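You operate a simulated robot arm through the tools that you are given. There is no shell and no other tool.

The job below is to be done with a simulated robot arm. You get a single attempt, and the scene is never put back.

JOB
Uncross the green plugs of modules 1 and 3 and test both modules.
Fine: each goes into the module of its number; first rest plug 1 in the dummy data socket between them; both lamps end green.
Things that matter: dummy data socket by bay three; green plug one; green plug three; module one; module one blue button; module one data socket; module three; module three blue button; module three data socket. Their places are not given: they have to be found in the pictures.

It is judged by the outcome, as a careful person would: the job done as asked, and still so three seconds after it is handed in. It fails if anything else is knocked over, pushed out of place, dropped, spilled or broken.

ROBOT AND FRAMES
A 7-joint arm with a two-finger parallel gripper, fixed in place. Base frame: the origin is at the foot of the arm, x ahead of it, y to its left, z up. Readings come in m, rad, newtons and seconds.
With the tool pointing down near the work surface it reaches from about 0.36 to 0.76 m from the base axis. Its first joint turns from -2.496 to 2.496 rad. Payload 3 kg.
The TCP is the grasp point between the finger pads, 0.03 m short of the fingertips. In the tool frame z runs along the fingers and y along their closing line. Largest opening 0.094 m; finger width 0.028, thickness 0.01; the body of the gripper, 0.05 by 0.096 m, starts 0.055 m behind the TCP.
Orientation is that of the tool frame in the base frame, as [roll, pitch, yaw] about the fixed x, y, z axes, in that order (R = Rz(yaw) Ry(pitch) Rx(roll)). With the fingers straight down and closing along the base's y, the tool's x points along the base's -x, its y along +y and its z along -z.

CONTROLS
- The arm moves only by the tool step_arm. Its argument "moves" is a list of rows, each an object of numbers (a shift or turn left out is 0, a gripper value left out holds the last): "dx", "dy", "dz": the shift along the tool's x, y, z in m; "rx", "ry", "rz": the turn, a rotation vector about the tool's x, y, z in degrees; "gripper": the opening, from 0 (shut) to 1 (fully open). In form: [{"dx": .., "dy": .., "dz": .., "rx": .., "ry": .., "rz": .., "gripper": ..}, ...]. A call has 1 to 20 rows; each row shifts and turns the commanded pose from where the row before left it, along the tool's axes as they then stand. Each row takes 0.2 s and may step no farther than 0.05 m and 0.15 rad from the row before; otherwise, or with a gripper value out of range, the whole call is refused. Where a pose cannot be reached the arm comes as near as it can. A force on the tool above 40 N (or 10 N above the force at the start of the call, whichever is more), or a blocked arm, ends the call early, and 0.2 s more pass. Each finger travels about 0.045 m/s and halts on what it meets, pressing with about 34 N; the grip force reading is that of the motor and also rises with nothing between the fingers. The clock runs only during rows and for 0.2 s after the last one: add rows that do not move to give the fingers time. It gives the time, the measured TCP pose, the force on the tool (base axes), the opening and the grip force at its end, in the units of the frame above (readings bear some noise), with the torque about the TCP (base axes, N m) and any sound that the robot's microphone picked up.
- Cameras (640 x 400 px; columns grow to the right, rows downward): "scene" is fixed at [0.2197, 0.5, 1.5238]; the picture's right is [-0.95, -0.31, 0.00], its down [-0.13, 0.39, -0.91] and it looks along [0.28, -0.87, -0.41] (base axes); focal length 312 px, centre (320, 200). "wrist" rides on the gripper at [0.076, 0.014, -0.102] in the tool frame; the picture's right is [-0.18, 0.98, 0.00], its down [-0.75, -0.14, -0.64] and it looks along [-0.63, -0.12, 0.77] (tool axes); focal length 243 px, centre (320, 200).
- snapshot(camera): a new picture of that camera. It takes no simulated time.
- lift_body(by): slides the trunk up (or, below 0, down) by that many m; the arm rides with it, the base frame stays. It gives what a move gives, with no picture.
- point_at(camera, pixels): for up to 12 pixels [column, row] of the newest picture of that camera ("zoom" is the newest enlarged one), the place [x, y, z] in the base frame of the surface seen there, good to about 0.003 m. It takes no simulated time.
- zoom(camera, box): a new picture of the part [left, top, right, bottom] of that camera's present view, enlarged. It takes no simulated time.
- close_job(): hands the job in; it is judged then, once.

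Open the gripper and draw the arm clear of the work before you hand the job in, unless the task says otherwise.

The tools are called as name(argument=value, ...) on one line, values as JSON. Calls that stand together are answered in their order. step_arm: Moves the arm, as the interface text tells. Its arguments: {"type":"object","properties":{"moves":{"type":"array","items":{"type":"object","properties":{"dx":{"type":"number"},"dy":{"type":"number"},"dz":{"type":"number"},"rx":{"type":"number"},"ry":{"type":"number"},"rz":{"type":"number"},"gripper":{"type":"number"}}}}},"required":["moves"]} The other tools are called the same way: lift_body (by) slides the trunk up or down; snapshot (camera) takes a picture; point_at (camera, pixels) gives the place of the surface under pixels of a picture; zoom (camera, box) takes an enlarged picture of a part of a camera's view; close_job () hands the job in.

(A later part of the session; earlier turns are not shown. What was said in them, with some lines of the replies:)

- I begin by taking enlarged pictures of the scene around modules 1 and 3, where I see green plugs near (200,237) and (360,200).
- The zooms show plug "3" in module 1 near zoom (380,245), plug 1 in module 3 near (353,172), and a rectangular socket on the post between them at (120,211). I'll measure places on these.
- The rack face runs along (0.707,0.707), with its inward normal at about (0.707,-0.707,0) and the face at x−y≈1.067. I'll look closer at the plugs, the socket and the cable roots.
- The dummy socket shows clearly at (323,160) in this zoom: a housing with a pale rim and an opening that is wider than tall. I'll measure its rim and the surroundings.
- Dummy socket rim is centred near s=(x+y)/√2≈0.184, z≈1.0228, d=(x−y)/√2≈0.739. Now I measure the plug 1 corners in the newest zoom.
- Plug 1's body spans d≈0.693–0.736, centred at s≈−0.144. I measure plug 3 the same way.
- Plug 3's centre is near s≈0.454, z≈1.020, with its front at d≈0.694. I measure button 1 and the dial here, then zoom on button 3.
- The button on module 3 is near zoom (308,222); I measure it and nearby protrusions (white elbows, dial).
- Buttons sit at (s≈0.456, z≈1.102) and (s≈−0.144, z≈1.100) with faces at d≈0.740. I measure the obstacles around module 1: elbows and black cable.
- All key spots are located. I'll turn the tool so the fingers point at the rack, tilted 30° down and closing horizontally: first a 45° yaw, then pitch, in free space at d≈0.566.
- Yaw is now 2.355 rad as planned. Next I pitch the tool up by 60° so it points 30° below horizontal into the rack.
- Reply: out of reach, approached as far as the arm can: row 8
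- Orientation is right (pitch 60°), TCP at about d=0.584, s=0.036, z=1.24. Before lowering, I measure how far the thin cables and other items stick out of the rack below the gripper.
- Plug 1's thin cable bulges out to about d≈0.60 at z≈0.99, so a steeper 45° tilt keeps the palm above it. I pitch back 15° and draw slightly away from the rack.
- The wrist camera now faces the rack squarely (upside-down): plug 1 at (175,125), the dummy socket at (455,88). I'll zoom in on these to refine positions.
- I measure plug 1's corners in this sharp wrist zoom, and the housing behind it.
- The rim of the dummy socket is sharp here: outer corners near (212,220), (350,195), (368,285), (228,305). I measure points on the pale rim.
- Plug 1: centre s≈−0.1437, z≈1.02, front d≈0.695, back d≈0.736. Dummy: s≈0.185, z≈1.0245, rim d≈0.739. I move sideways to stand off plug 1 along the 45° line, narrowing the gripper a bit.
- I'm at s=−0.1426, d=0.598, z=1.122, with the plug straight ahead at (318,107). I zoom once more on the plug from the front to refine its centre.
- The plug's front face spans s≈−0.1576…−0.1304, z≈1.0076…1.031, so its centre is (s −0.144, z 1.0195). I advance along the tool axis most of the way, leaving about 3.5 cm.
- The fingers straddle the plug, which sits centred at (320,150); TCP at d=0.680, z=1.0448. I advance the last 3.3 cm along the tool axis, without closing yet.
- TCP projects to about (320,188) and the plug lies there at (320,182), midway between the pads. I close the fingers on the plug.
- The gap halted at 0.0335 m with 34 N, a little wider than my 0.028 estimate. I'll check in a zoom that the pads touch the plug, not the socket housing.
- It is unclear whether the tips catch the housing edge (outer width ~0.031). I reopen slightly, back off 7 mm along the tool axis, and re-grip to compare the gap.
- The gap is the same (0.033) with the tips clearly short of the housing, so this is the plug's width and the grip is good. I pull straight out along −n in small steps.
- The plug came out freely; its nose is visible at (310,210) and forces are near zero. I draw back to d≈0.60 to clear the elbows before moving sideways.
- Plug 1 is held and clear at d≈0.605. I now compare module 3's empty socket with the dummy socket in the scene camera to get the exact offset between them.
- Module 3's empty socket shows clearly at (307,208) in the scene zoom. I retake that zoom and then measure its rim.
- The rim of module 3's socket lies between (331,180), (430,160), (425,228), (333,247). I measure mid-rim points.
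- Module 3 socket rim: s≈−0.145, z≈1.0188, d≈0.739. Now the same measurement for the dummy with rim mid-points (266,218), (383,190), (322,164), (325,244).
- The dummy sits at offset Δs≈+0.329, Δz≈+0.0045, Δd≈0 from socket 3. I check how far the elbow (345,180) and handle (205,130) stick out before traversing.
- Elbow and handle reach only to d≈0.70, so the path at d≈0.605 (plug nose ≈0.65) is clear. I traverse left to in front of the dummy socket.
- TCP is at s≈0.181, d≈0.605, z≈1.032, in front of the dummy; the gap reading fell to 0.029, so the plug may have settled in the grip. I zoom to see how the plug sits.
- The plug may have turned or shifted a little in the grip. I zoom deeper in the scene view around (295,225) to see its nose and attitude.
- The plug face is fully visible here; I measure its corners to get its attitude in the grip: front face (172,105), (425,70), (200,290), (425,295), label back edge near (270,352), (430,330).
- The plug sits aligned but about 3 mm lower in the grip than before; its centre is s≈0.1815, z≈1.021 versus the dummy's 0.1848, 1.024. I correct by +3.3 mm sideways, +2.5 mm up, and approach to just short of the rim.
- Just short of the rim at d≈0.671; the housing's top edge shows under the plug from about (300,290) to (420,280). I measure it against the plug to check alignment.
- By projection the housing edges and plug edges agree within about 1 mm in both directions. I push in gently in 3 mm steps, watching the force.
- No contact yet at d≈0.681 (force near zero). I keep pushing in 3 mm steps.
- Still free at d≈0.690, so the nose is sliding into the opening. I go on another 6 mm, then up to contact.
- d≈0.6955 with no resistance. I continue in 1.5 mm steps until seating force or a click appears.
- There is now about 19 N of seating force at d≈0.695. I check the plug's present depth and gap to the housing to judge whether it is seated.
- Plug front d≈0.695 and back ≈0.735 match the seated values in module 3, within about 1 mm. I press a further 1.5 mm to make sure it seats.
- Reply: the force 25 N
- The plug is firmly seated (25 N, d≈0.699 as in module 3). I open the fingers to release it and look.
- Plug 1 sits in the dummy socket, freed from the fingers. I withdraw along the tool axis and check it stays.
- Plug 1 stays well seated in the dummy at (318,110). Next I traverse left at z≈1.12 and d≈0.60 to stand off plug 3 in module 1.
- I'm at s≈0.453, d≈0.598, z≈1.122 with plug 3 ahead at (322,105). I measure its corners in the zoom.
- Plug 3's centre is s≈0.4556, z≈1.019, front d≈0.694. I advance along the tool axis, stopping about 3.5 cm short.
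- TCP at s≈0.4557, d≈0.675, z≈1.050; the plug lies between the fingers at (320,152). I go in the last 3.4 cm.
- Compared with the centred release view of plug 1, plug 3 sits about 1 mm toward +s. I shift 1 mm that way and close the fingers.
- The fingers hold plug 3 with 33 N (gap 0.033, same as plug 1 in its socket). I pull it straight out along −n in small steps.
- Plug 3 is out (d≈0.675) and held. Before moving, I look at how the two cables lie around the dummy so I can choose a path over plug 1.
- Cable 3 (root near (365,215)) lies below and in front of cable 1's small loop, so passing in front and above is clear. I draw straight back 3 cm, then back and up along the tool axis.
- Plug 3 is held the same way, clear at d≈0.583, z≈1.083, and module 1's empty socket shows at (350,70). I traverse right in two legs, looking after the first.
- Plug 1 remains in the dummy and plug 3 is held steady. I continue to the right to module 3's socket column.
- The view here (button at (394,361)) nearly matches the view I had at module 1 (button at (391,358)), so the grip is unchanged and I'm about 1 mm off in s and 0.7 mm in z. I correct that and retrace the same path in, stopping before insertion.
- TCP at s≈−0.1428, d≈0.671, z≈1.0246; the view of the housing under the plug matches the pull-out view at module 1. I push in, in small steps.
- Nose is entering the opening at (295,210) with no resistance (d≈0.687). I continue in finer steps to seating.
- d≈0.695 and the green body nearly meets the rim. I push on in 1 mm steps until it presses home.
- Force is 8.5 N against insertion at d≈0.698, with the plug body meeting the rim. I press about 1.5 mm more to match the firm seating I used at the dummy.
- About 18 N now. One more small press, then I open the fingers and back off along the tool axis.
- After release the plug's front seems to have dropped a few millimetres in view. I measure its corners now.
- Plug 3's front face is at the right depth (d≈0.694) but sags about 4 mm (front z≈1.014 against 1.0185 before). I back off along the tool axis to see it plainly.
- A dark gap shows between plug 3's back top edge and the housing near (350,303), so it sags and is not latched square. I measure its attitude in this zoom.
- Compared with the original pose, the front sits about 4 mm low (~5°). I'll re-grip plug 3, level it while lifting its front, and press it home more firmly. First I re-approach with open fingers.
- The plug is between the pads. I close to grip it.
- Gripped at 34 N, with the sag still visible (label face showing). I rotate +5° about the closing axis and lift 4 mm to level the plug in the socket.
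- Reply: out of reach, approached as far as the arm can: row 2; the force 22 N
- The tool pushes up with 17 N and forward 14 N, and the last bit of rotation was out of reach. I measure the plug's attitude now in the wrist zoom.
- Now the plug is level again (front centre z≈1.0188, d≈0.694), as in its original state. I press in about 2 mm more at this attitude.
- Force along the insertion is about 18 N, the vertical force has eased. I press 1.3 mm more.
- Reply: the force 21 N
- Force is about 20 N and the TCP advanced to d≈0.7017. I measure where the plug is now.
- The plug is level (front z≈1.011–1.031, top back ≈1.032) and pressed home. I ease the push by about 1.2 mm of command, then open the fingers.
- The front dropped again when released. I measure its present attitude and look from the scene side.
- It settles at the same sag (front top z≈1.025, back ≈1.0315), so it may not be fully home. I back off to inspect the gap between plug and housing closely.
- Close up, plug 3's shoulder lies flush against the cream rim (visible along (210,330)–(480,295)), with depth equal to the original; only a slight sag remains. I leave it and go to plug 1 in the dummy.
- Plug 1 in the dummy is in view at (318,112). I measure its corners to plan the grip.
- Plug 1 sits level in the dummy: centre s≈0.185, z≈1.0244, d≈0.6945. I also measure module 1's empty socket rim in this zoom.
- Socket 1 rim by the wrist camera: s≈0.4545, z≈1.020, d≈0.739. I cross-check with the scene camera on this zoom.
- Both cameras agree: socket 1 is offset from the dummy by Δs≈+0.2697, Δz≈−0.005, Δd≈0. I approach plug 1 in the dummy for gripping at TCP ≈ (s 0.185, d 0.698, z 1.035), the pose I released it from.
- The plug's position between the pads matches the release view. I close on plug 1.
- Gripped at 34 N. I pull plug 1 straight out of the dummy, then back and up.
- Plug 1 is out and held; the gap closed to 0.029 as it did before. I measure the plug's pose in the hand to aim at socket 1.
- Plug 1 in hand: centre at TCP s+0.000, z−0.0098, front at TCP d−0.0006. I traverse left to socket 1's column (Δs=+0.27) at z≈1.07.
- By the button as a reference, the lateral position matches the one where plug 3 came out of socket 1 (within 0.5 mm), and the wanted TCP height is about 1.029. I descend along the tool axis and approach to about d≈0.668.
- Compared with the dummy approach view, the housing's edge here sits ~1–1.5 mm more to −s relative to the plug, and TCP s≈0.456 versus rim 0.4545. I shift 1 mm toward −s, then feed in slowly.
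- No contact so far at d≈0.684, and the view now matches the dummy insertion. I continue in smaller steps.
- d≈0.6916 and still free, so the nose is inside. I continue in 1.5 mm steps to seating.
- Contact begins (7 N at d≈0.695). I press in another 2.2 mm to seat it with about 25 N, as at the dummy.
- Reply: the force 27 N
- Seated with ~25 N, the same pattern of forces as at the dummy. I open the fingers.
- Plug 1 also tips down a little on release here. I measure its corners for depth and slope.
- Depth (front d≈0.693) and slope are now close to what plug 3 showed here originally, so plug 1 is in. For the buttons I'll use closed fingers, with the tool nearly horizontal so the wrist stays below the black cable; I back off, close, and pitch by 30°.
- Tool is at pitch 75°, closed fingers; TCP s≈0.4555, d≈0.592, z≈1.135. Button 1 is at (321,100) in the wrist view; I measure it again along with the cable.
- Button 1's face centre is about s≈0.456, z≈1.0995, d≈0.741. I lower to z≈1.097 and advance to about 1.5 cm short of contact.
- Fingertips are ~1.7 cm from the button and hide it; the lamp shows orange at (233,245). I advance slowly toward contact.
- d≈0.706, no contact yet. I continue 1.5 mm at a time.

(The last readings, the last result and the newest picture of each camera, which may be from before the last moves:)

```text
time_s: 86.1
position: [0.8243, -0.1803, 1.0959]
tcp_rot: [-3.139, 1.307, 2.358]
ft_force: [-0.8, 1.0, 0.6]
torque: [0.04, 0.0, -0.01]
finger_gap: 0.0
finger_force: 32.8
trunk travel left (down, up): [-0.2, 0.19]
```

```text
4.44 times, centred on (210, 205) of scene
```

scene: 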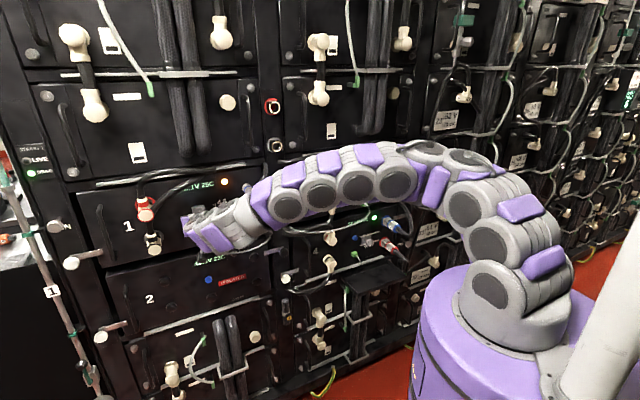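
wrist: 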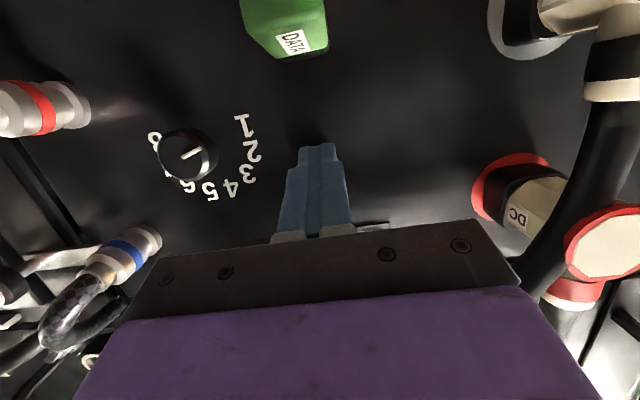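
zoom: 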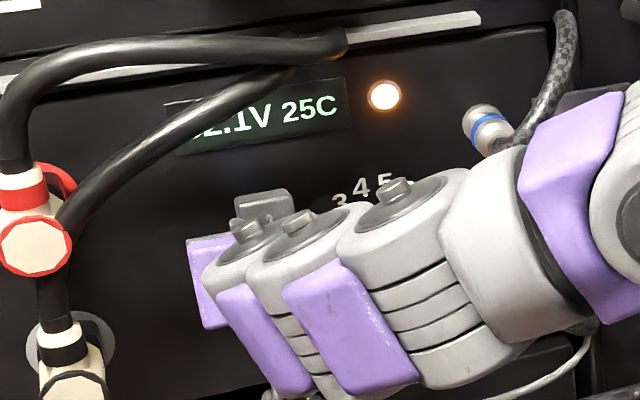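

d≈0.710 with about 1.3 N — perhaps first touch; lamp orange at (385,95). I push further in 1.5 mm steps.

step_arm(moves=[{"dz": 0.00145, "dx": -0.0004}, {"dz": 0.00145, "dx": -0.0004}, {}])

zoom(camera="scene", box=[160, 160, 260, 250])

```text
time_s: 86.9
position: [0.8264, -0.1815, 1.0974]
tcp_rot: [-3.14, 1.311, 2.358]
ft_force: [-0.3, 1.6, 0.2]
torque: [-0.02, -0.02, 0.02]
finger_gap: 0.0
finger_force: 33.2
trunk travel left (down, up): [-0.2, 0.19]
```

```text
4.44 times, centred on (210, 205) of scene
```

zoom: 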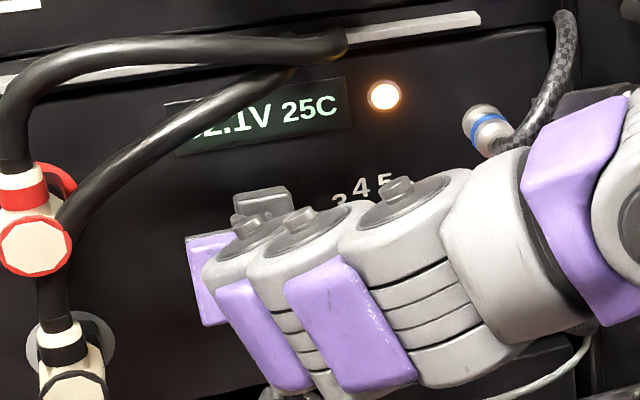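

d≈0.713, about 1.3 N: a soft spring, likely the button. I press 3 mm more and hold briefly.

step_arm(moves=[{"dz": 0.00145, "dx": -0.0004}, {"dz": 0.00145, "dx": -0.0004}, {}, {}])

zoom(camera="scene", box=[160, 160, 260, 250])

zoom(camera="wrist", box=[260, 120, 380, 200])

```text
time_s: 87.9
position: [0.8277, -0.1836, 1.0976]
tcp_rot: [-3.139, 1.309, 2.359]
ft_force: [-2.0, 1.5, 0.6]
torque: [-0.02, -0.03, 0.04]
finger_gap: 0.0
finger_force: 33.0
trunk travel left (down, up): [-0.2, 0.19]
heard: click
```

```text
4.44 times, centred on (210, 205) of scene
```

zoom: 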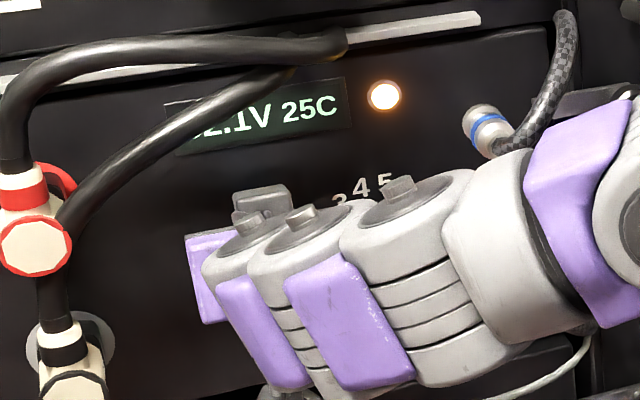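

```text
5.00 times, centred on (320, 160) of wrist
```

zoom: 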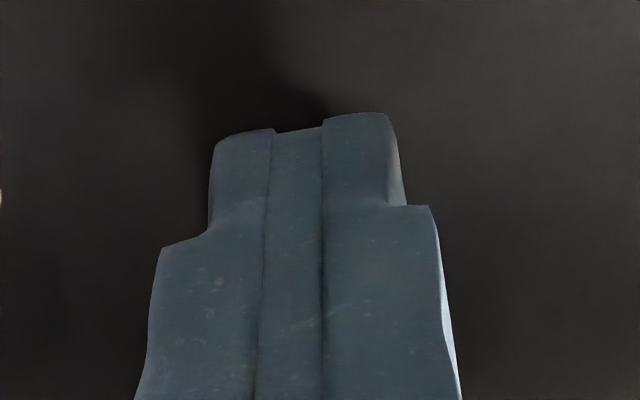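

A click was heard: the button is pressed. The lamp is still orange, so I release the button and give it a moment, watching the lamp.

step_arm(moves=[{"dz": -0.0145, "dx": 0.0039}, {"dz": -0.029, "dx": 0.0077}, {}, {}, {}, {}])

snapshot(camera="scene")

snapshot(camera="wrist")

```text
time_s: 89.3
position: [0.7963, -0.1535, 1.0963]
tcp_rot: [-3.141, 1.309, 2.355]
ft_force: [0.3, 0.2, -0.5]
torque: [0.01, 0.01, -0.01]
finger_gap: 0.0004
finger_force: 32.8
trunk travel left (down, up): [-0.2, 0.19]
```

```text
taken
```

scene: 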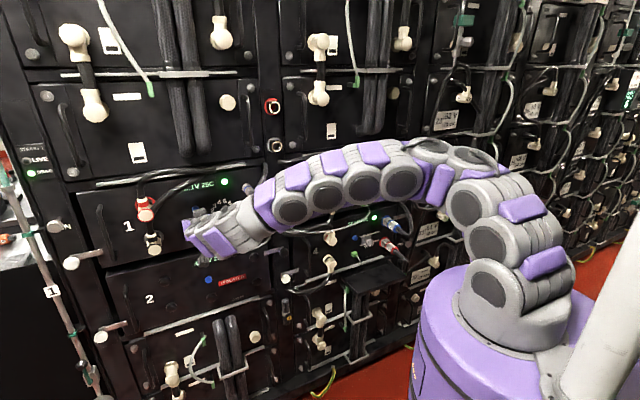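

```text
taken
```

wrist: 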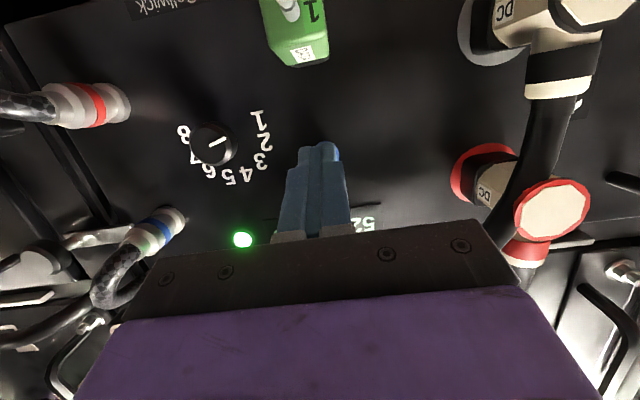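

Lamp 1 has turned green (seen at (225,181) in the scene and (242,240) in the wrist view). I withdraw, pitch back to 45°, and get ready to traverse to module 3.

step_arm(moves=[{"dz": -0.0387, "dx": 0.0103}, {"dz": -0.0386, "dx": 0.0103}, {"ry": 7.5}, {"ry": 7.5}, {"ry": 7.5}, {"ry": 7.5}, {"dx": -0.0177, "dz": -0.0177}, {}])

snapshot(camera="scene")

snapshot(camera="wrist")

```text
time_s: 91.1
position: [0.7405, -0.0954, 1.122]
tcp_rot: [-3.14, 0.785, 2.358]
ft_force: [-0.6, -0.8, -0.6]
torque: [-0.01, -0.02, 0.03]
finger_gap: 0.0
finger_force: 33.1
trunk travel left (down, up): [-0.2, 0.19]
```

```text
taken
```

scene: 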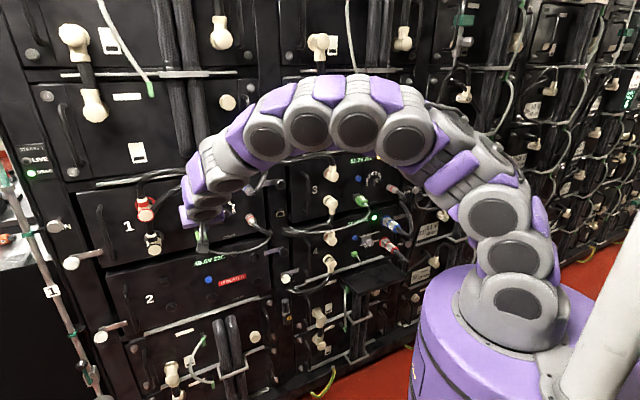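

```text
taken
```

wrist: 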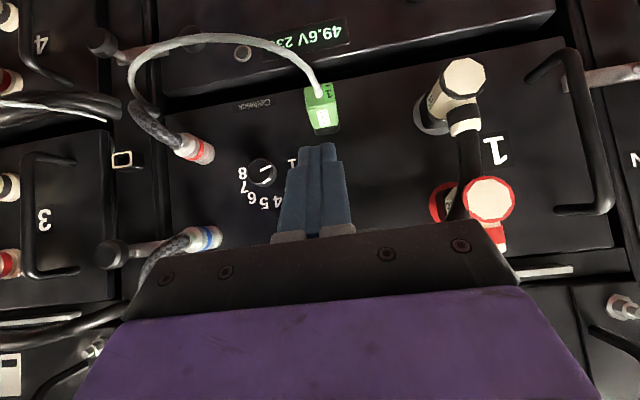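

All clear at d≈0.591, z≈1.122. I traverse right toward module 3, 0.60 m in one long call of small rows.

step_arm(moves=[{"dy": -0.02}, {"dy": -0.03}, {"dy": -0.035}, {"dy": -0.035}, {"dy": -0.035}, {"dy": -0.035}, {"dy": -0.035}, {"dy": -0.035}, {"dy": -0.035}, {"dy": -0.035}, {"dy": -0.035}, {"dy": -0.035}, {"dy": -0.035}, {"dy": -0.035}, {"dy": -0.035}, {"dy": -0.035}, {"dy": -0.03}, {"dy": -0.03}, {}])

snapshot(camera="scene")

snapshot(camera="wrist")

```text
time_s: 95.1
position: [0.3162, -0.5209, 1.1217]
tcp_rot: [-3.141, 0.787, 2.357]
ft_force: [-0.5, 0.4, -0.7]
torque: [-0.02, 0.01, 0.03]
finger_gap: 0.0002
finger_force: 32.7
trunk travel left (down, up): [-0.2, 0.19]
```

```text
taken
```

scene: 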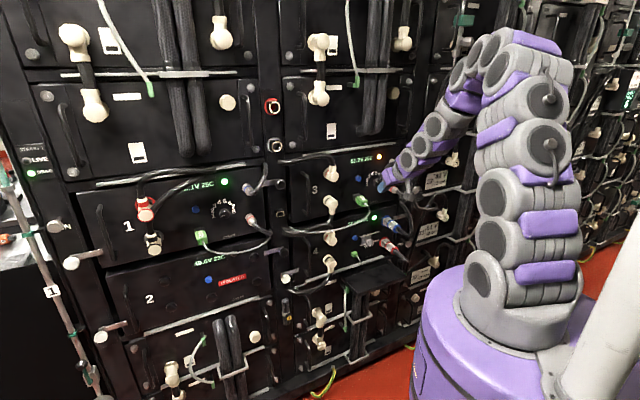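

```text
taken
```

wrist: 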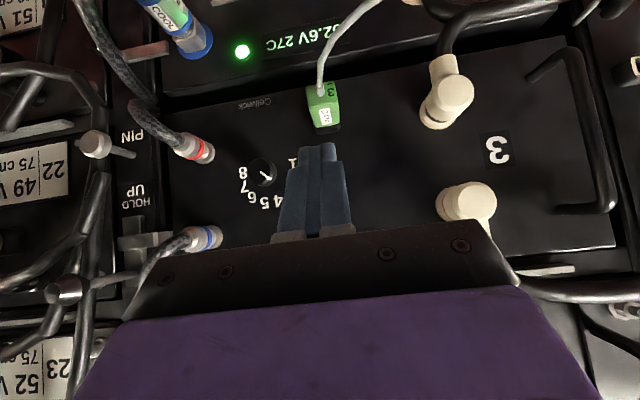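

I'm in front of module 3 at s≈−0.1447. I pitch toward 75° again, as used for button 1, checking reach.

step_arm(moves=[{"ry": -7.5}, {"ry": -7.5}, {"ry": -7.5}, {"ry": -7.5}, {}])

snapshot(camera="wrist")

snapshot(camera="scene")

```text
time_s: 96.3
position: [0.314, -0.5209, 1.1227]
tcp_rot: [3.141, 1.309, 2.354]
ft_force: [-0.4, 0.2, 0.5]
torque: [-0.01, 0.01, 0.0]
finger_gap: 0.0
finger_force: 33.3
trunk travel left (down, up): [-0.2, 0.19]
```

```text
taken
```

wrist: 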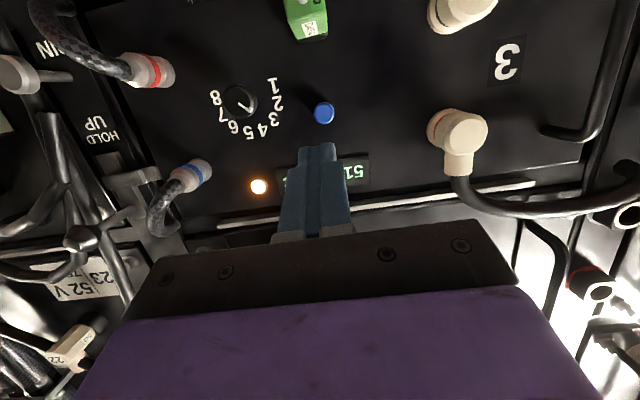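

```text
taken
```

scene: 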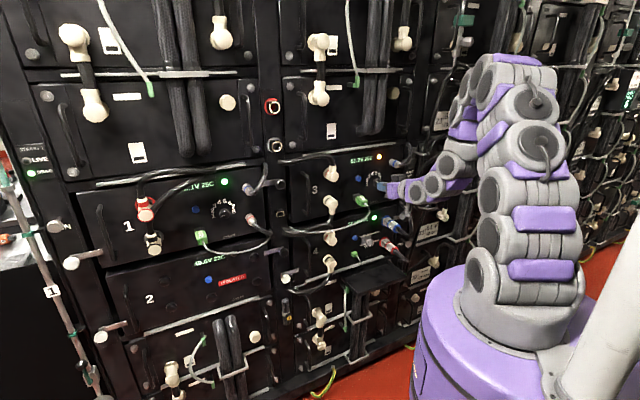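

Pitch 75° is reached; button 3 is at (324,113). I measure it.

point_at(camera="wrist", pixels=[[324, 113], [320, 110], [328, 116], [324, 106], [324, 119], [318, 113], [330, 113]])

zoom(camera="wrist", box=[270, 0, 366, 60])

```text
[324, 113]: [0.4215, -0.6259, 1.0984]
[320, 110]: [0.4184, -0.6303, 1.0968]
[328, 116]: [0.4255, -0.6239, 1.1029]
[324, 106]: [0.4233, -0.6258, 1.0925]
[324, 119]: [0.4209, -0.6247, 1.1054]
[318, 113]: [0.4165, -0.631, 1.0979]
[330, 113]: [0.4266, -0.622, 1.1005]
```

```text
6.67 times, centred on (318, 30) of wrist
```

zoom: 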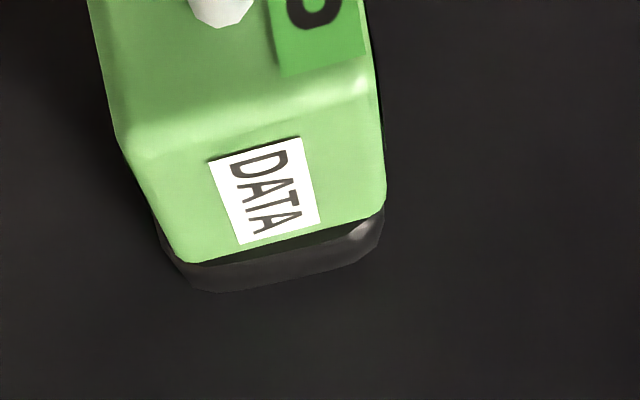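

Button 3's face centre is s≈−0.1445, z≈1.099, d≈0.7406. I lower and advance to about 1.7 cm short of contact.

step_arm(moves=[{"dx": 0.0126, "dz": 0.0034, "dy": 0.0005}, {"dx": 0.0125, "dz": 0.0033}, {"dz": 0.029, "dx": -0.0077}, {"dz": 0.029, "dx": -0.0077}, {"dz": 0.025, "dx": -0.0067}, {"dz": 0.0132, "dx": -0.0036}, {}])

snapshot(camera="wrist")

zoom(camera="scene", box=[310, 140, 410, 220])

```text
time_s: 97.9
position: [0.3859, -0.5922, 1.0962]
tcp_rot: [3.141, 1.309, 2.355]
ft_force: [0.0, 0.9, -0.1]
torque: [0.0, 0.0, -0.02]
finger_gap: 0.0
finger_force: 33.3
trunk travel left (down, up): [-0.2, 0.19]
```

```text
taken
```

wrist: 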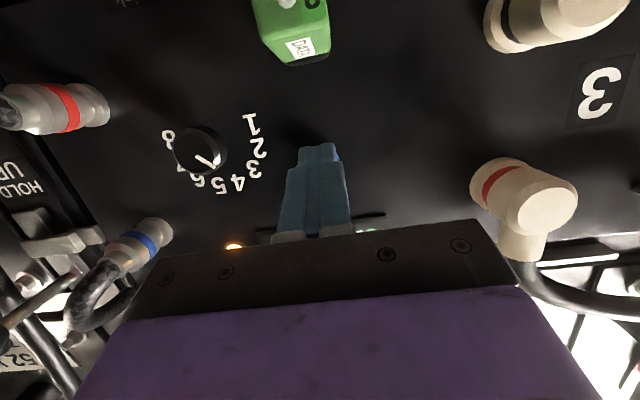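

```text
5.00 times, centred on (360, 180) of scene
```

zoom: 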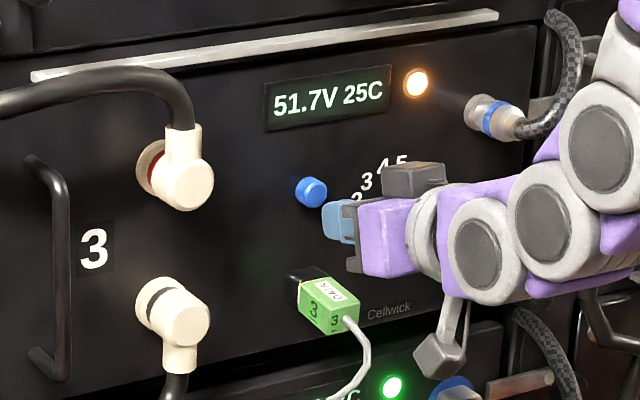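

Fingertips face the blue button (310,190) squarely. I advance to near contact.

step_arm(moves=[{"dz": 0.0039, "dx": -0.001}, {"dz": 0.0039, "dx": -0.001}, {"dz": 0.0039, "dx": -0.001}, {"dz": 0.0029, "dx": -0.0008}, {"dz": 0.0019, "dx": -0.0005}, {}])

zoom(camera="scene", box=[310, 140, 410, 220])

```text
time_s: 99.3
position: [0.3978, -0.6025, 1.0956]
tcp_rot: [-3.141, 1.31, 2.355]
ft_force: [-0.8, -0.4, 0.6]
torque: [0.01, -0.02, -0.01]
finger_gap: 0.0
finger_force: 32.9
trunk travel left (down, up): [-0.2, 0.19]
```

```text
5.00 times, centred on (360, 180) of scene
```

zoom: 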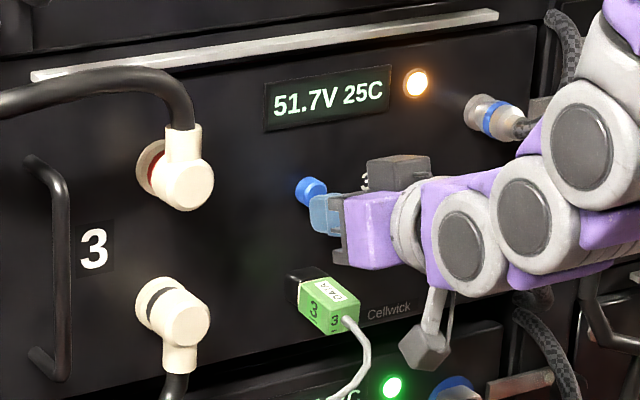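

d≈0.707, fingertips almost on the button. I press on in 1.5 mm steps.

step_arm(moves=[{"dz": 0.00145, "dx": -0.0004}, {"dz": 0.00145, "dx": -0.0004}, {"dz": 0.00145, "dx": -0.0004}, {}])

step_arm(moves=[{"dz": 0.00145, "dx": -0.0004}, {"dz": 0.00145, "dx": -0.0004}, {}, {}])

zoom(camera="scene", box=[310, 140, 410, 220])

```text
time_s: 100.3
position: [0.4013, -0.606, 1.0963]
tcp_rot: [3.141, 1.309, 2.354]
ft_force: [-1.4, 1.9, -0.3]
torque: [-0.03, 0.03, -0.01]
finger_gap: 0.0
finger_force: 33.2
trunk travel left (down, up): [-0.2, 0.19]
```

```text
time_s: 101.3
position: [0.4025, -0.6081, 1.0949]
tcp_rot: [3.141, 1.31, 2.355]
ft_force: [-1.7, 2.1, 1.0]
torque: [-0.03, 0.01, 0.02]
finger_gap: 0.0
finger_force: 33.3
trunk travel left (down, up): [-0.2, 0.19]
heard: click
```

```text
5.00 times, centred on (360, 180) of scene
```

zoom: 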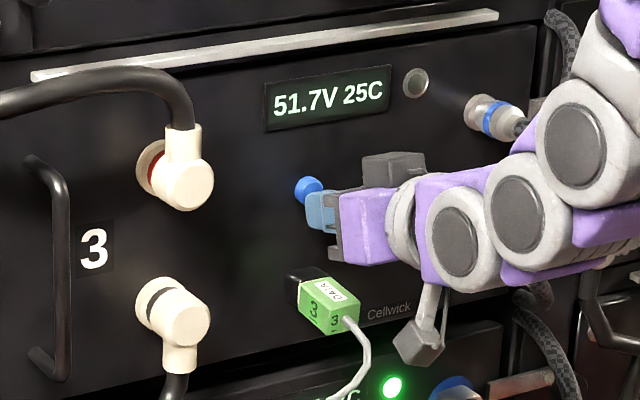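

A click was heard and the lamp went dark at (416,83) — a test in progress or a blink. I release the button, wait, and watch.

step_arm(moves=[{"dz": -0.0145, "dx": 0.0039}, {"dz": -0.029, "dx": 0.0077}, {}, {}, {}])

zoom(camera="scene", box=[310, 140, 410, 220])

snapshot(camera="scene")

```text
time_s: 102.5
position: [0.3713, -0.5753, 1.0961]
tcp_rot: [-3.141, 1.309, 2.355]
ft_force: [-0.7, 0.3, -0.7]
torque: [0.0, 0.0, -0.03]
finger_gap: 0.0
finger_force: 33.2
trunk travel left (down, up): [-0.2, 0.19]
```

```text
5.00 times, centred on (360, 180) of scene
```

zoom: 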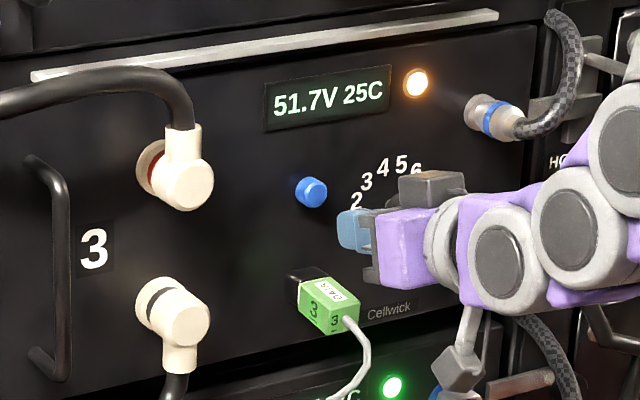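

```text
taken
```

scene: 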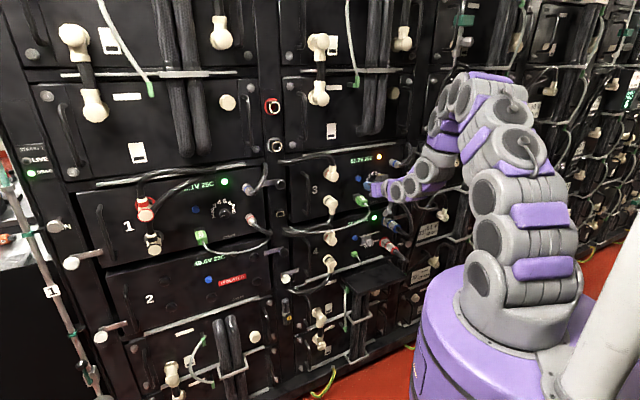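

Lamp 3 shows orange again; it may be blinking through a test. I wait a couple of seconds and look again.

step_arm(moves=[{}, {}, {}, {}, {}, {}])

zoom(camera="scene", box=[310, 140, 410, 220])

step_arm(moves=[{}, {}])

zoom(camera="scene", box=[310, 140, 410, 220])

```text
time_s: 103.9
position: [0.3704, -0.5746, 1.097]
tcp_rot: [3.141, 1.309, 2.354]
ft_force: [0.5, 0.8, -0.5]
torque: [0.04, 0.0, 0.0]
finger_gap: 0.0
finger_force: 33.1
trunk travel left (down, up): [-0.2, 0.19]
```

```text
5.00 times, centred on (360, 180) of scene
```

zoom: 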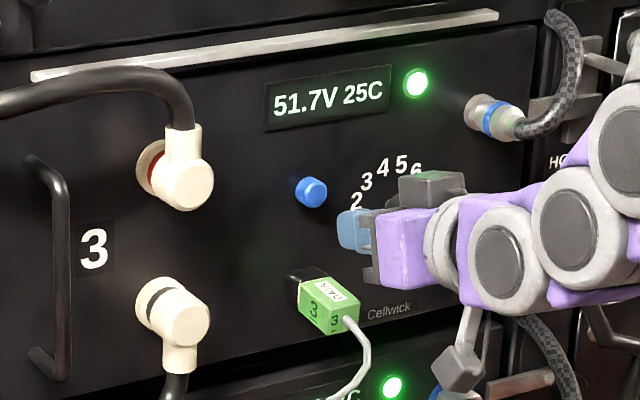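

```text
time_s: 104.5
position: [0.3716, -0.576, 1.0962]
tcp_rot: [-3.141, 1.309, 2.354]
ft_force: [0.5, -0.1, -0.7]
torque: [-0.01, 0.0, 0.03]
finger_gap: 0.0
finger_force: 33.3
trunk travel left (down, up): [-0.2, 0.19]
```

```text
5.00 times, centred on (360, 180) of scene
```

zoom: 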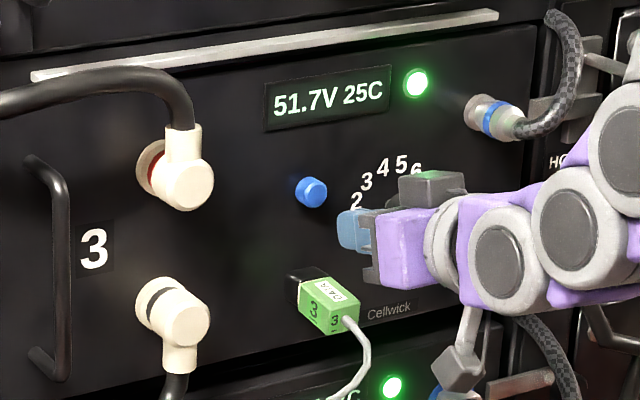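

Lamp 3 is now steady green too. I withdraw the arm well clear of the rack, pitch back, and open the gripper.

step_arm(moves=[{"dz": -0.0387, "dx": 0.0103}, {"dz": -0.0386, "dx": 0.0103}, {"ry": 7.5}, {"ry": 7.5}, {"ry": 7.5}, {"ry": 7.5}, {"dz": -0.03, "gripper": 0.5}, {"dz": -0.03}, {"dz": -0.02, "gripper": 1}, {}, {}, {}])

snapshot(camera="scene")

zoom(camera="scene", box=[120, 150, 280, 260])

zoom(camera="scene", box=[270, 140, 430, 260])

```text
time_s: 107.1
position: [0.2732, -0.4794, 1.1525]
tcp_rot: [-3.142, 0.786, 2.358]
ft_force: [-0.7, 0.5, 0.4]
torque: [-0.02, 0.0, 0.03]
finger_gap: 0.094
finger_force: 0.0
trunk travel left (down, up): [-0.2, 0.19]
```

```text
taken
```

scene: 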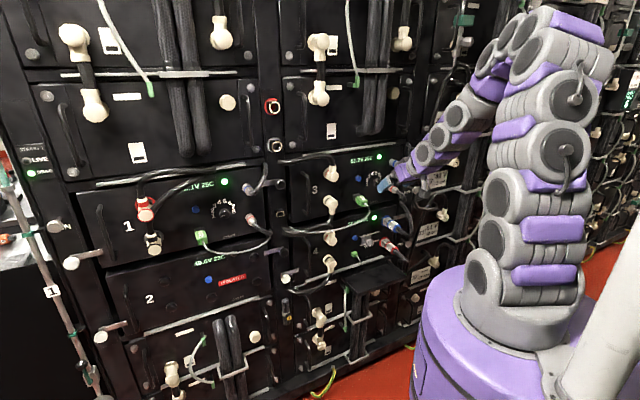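

```text
3.64 times, centred on (200, 205) of scene
```

zoom: 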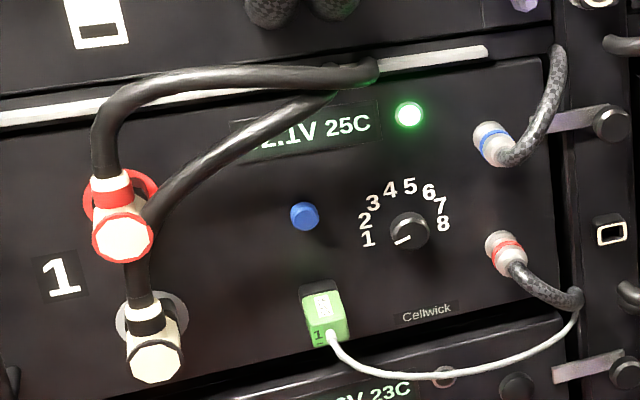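

```text
3.33 times, centred on (350, 200) of scene
```

zoom: 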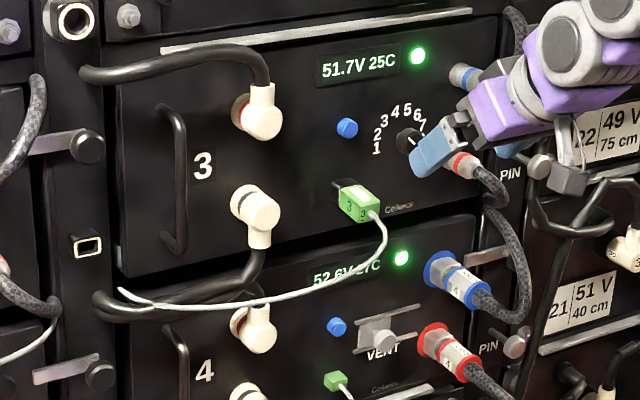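

Both lamps are green ((409,115) for module 1, (418,56) for module 3), plug 1 is in module 1, plug 3 in module 3, and the dummy is empty. I draw the arm a bit farther back and check that all stays as it is.

step_arm(moves=[{"dz": -0.02}, {"dz": -0.02}, {"dz": -0.02}, {}, {}, {}, {}, {}, {}, {}, {}, {}, {}])

snapshot(camera="scene")

zoom(camera="scene", box=[150, 140, 430, 270])

```text
time_s: 109.9
position: [0.2432, -0.4495, 1.1973]
tcp_rot: [3.141, 0.785, 2.355]
ft_force: [-0.2, 0.1, -0.8]
torque: [-0.04, 0.02, 0.0]
finger_gap: 0.0939
finger_force: 0.0
trunk travel left (down, up): [-0.2, 0.19]
```

```text
taken
```

scene: 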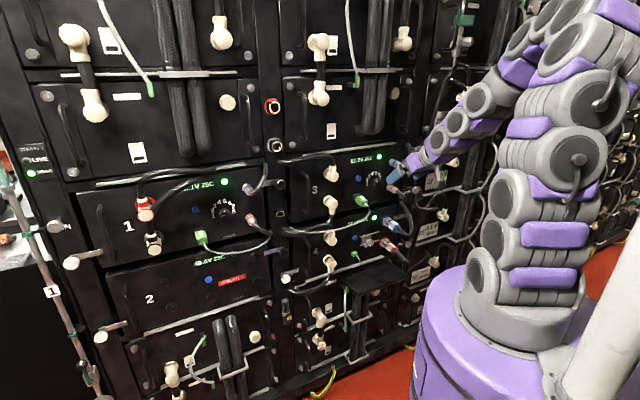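

```text
2.29 times, centred on (290, 205) of scene
```

zoom: 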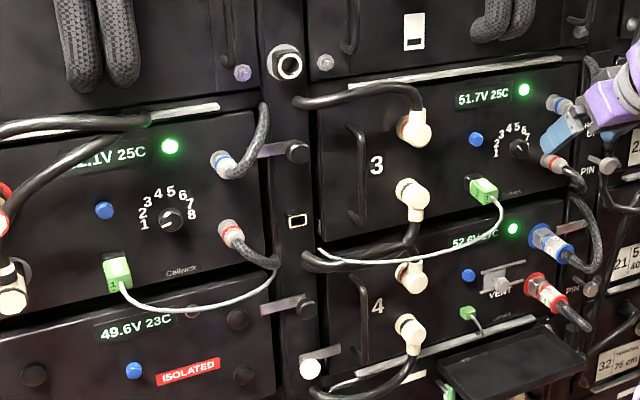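

The cables are uncrossed, both lamps stay green, the gripper is open, and the arm is clear of the rack with nothing else moved. I hand the job in.

close_job()

```text
The job is handed in.
```

The green plugs are uncrossed and both modules are tested. Plug 1 is in module 1, plug 3 is in module 3, and both lamps are steady green.

- **Order of moves:** I rested plug 1 in the dummy data socket first. Then I moved plug 3 across to module 3, and last moved plug 1 from the dummy into module 1. The dummy socket is now empty.
- **Tests:** I pressed each blue button until it clicked. Both lamps turned green within about three seconds, and both were still green in the last picture, about three seconds after I drew the arm back.
- **Plug seating:** both plugs tip down slightly at the outer end. They are at the same depth as the original plugs. Plug 3 tipped again after I re-seated it once, so I left it.

The gripper is open and the arm is clear of the rack. Nothing else looks moved or knocked in the final pictures.
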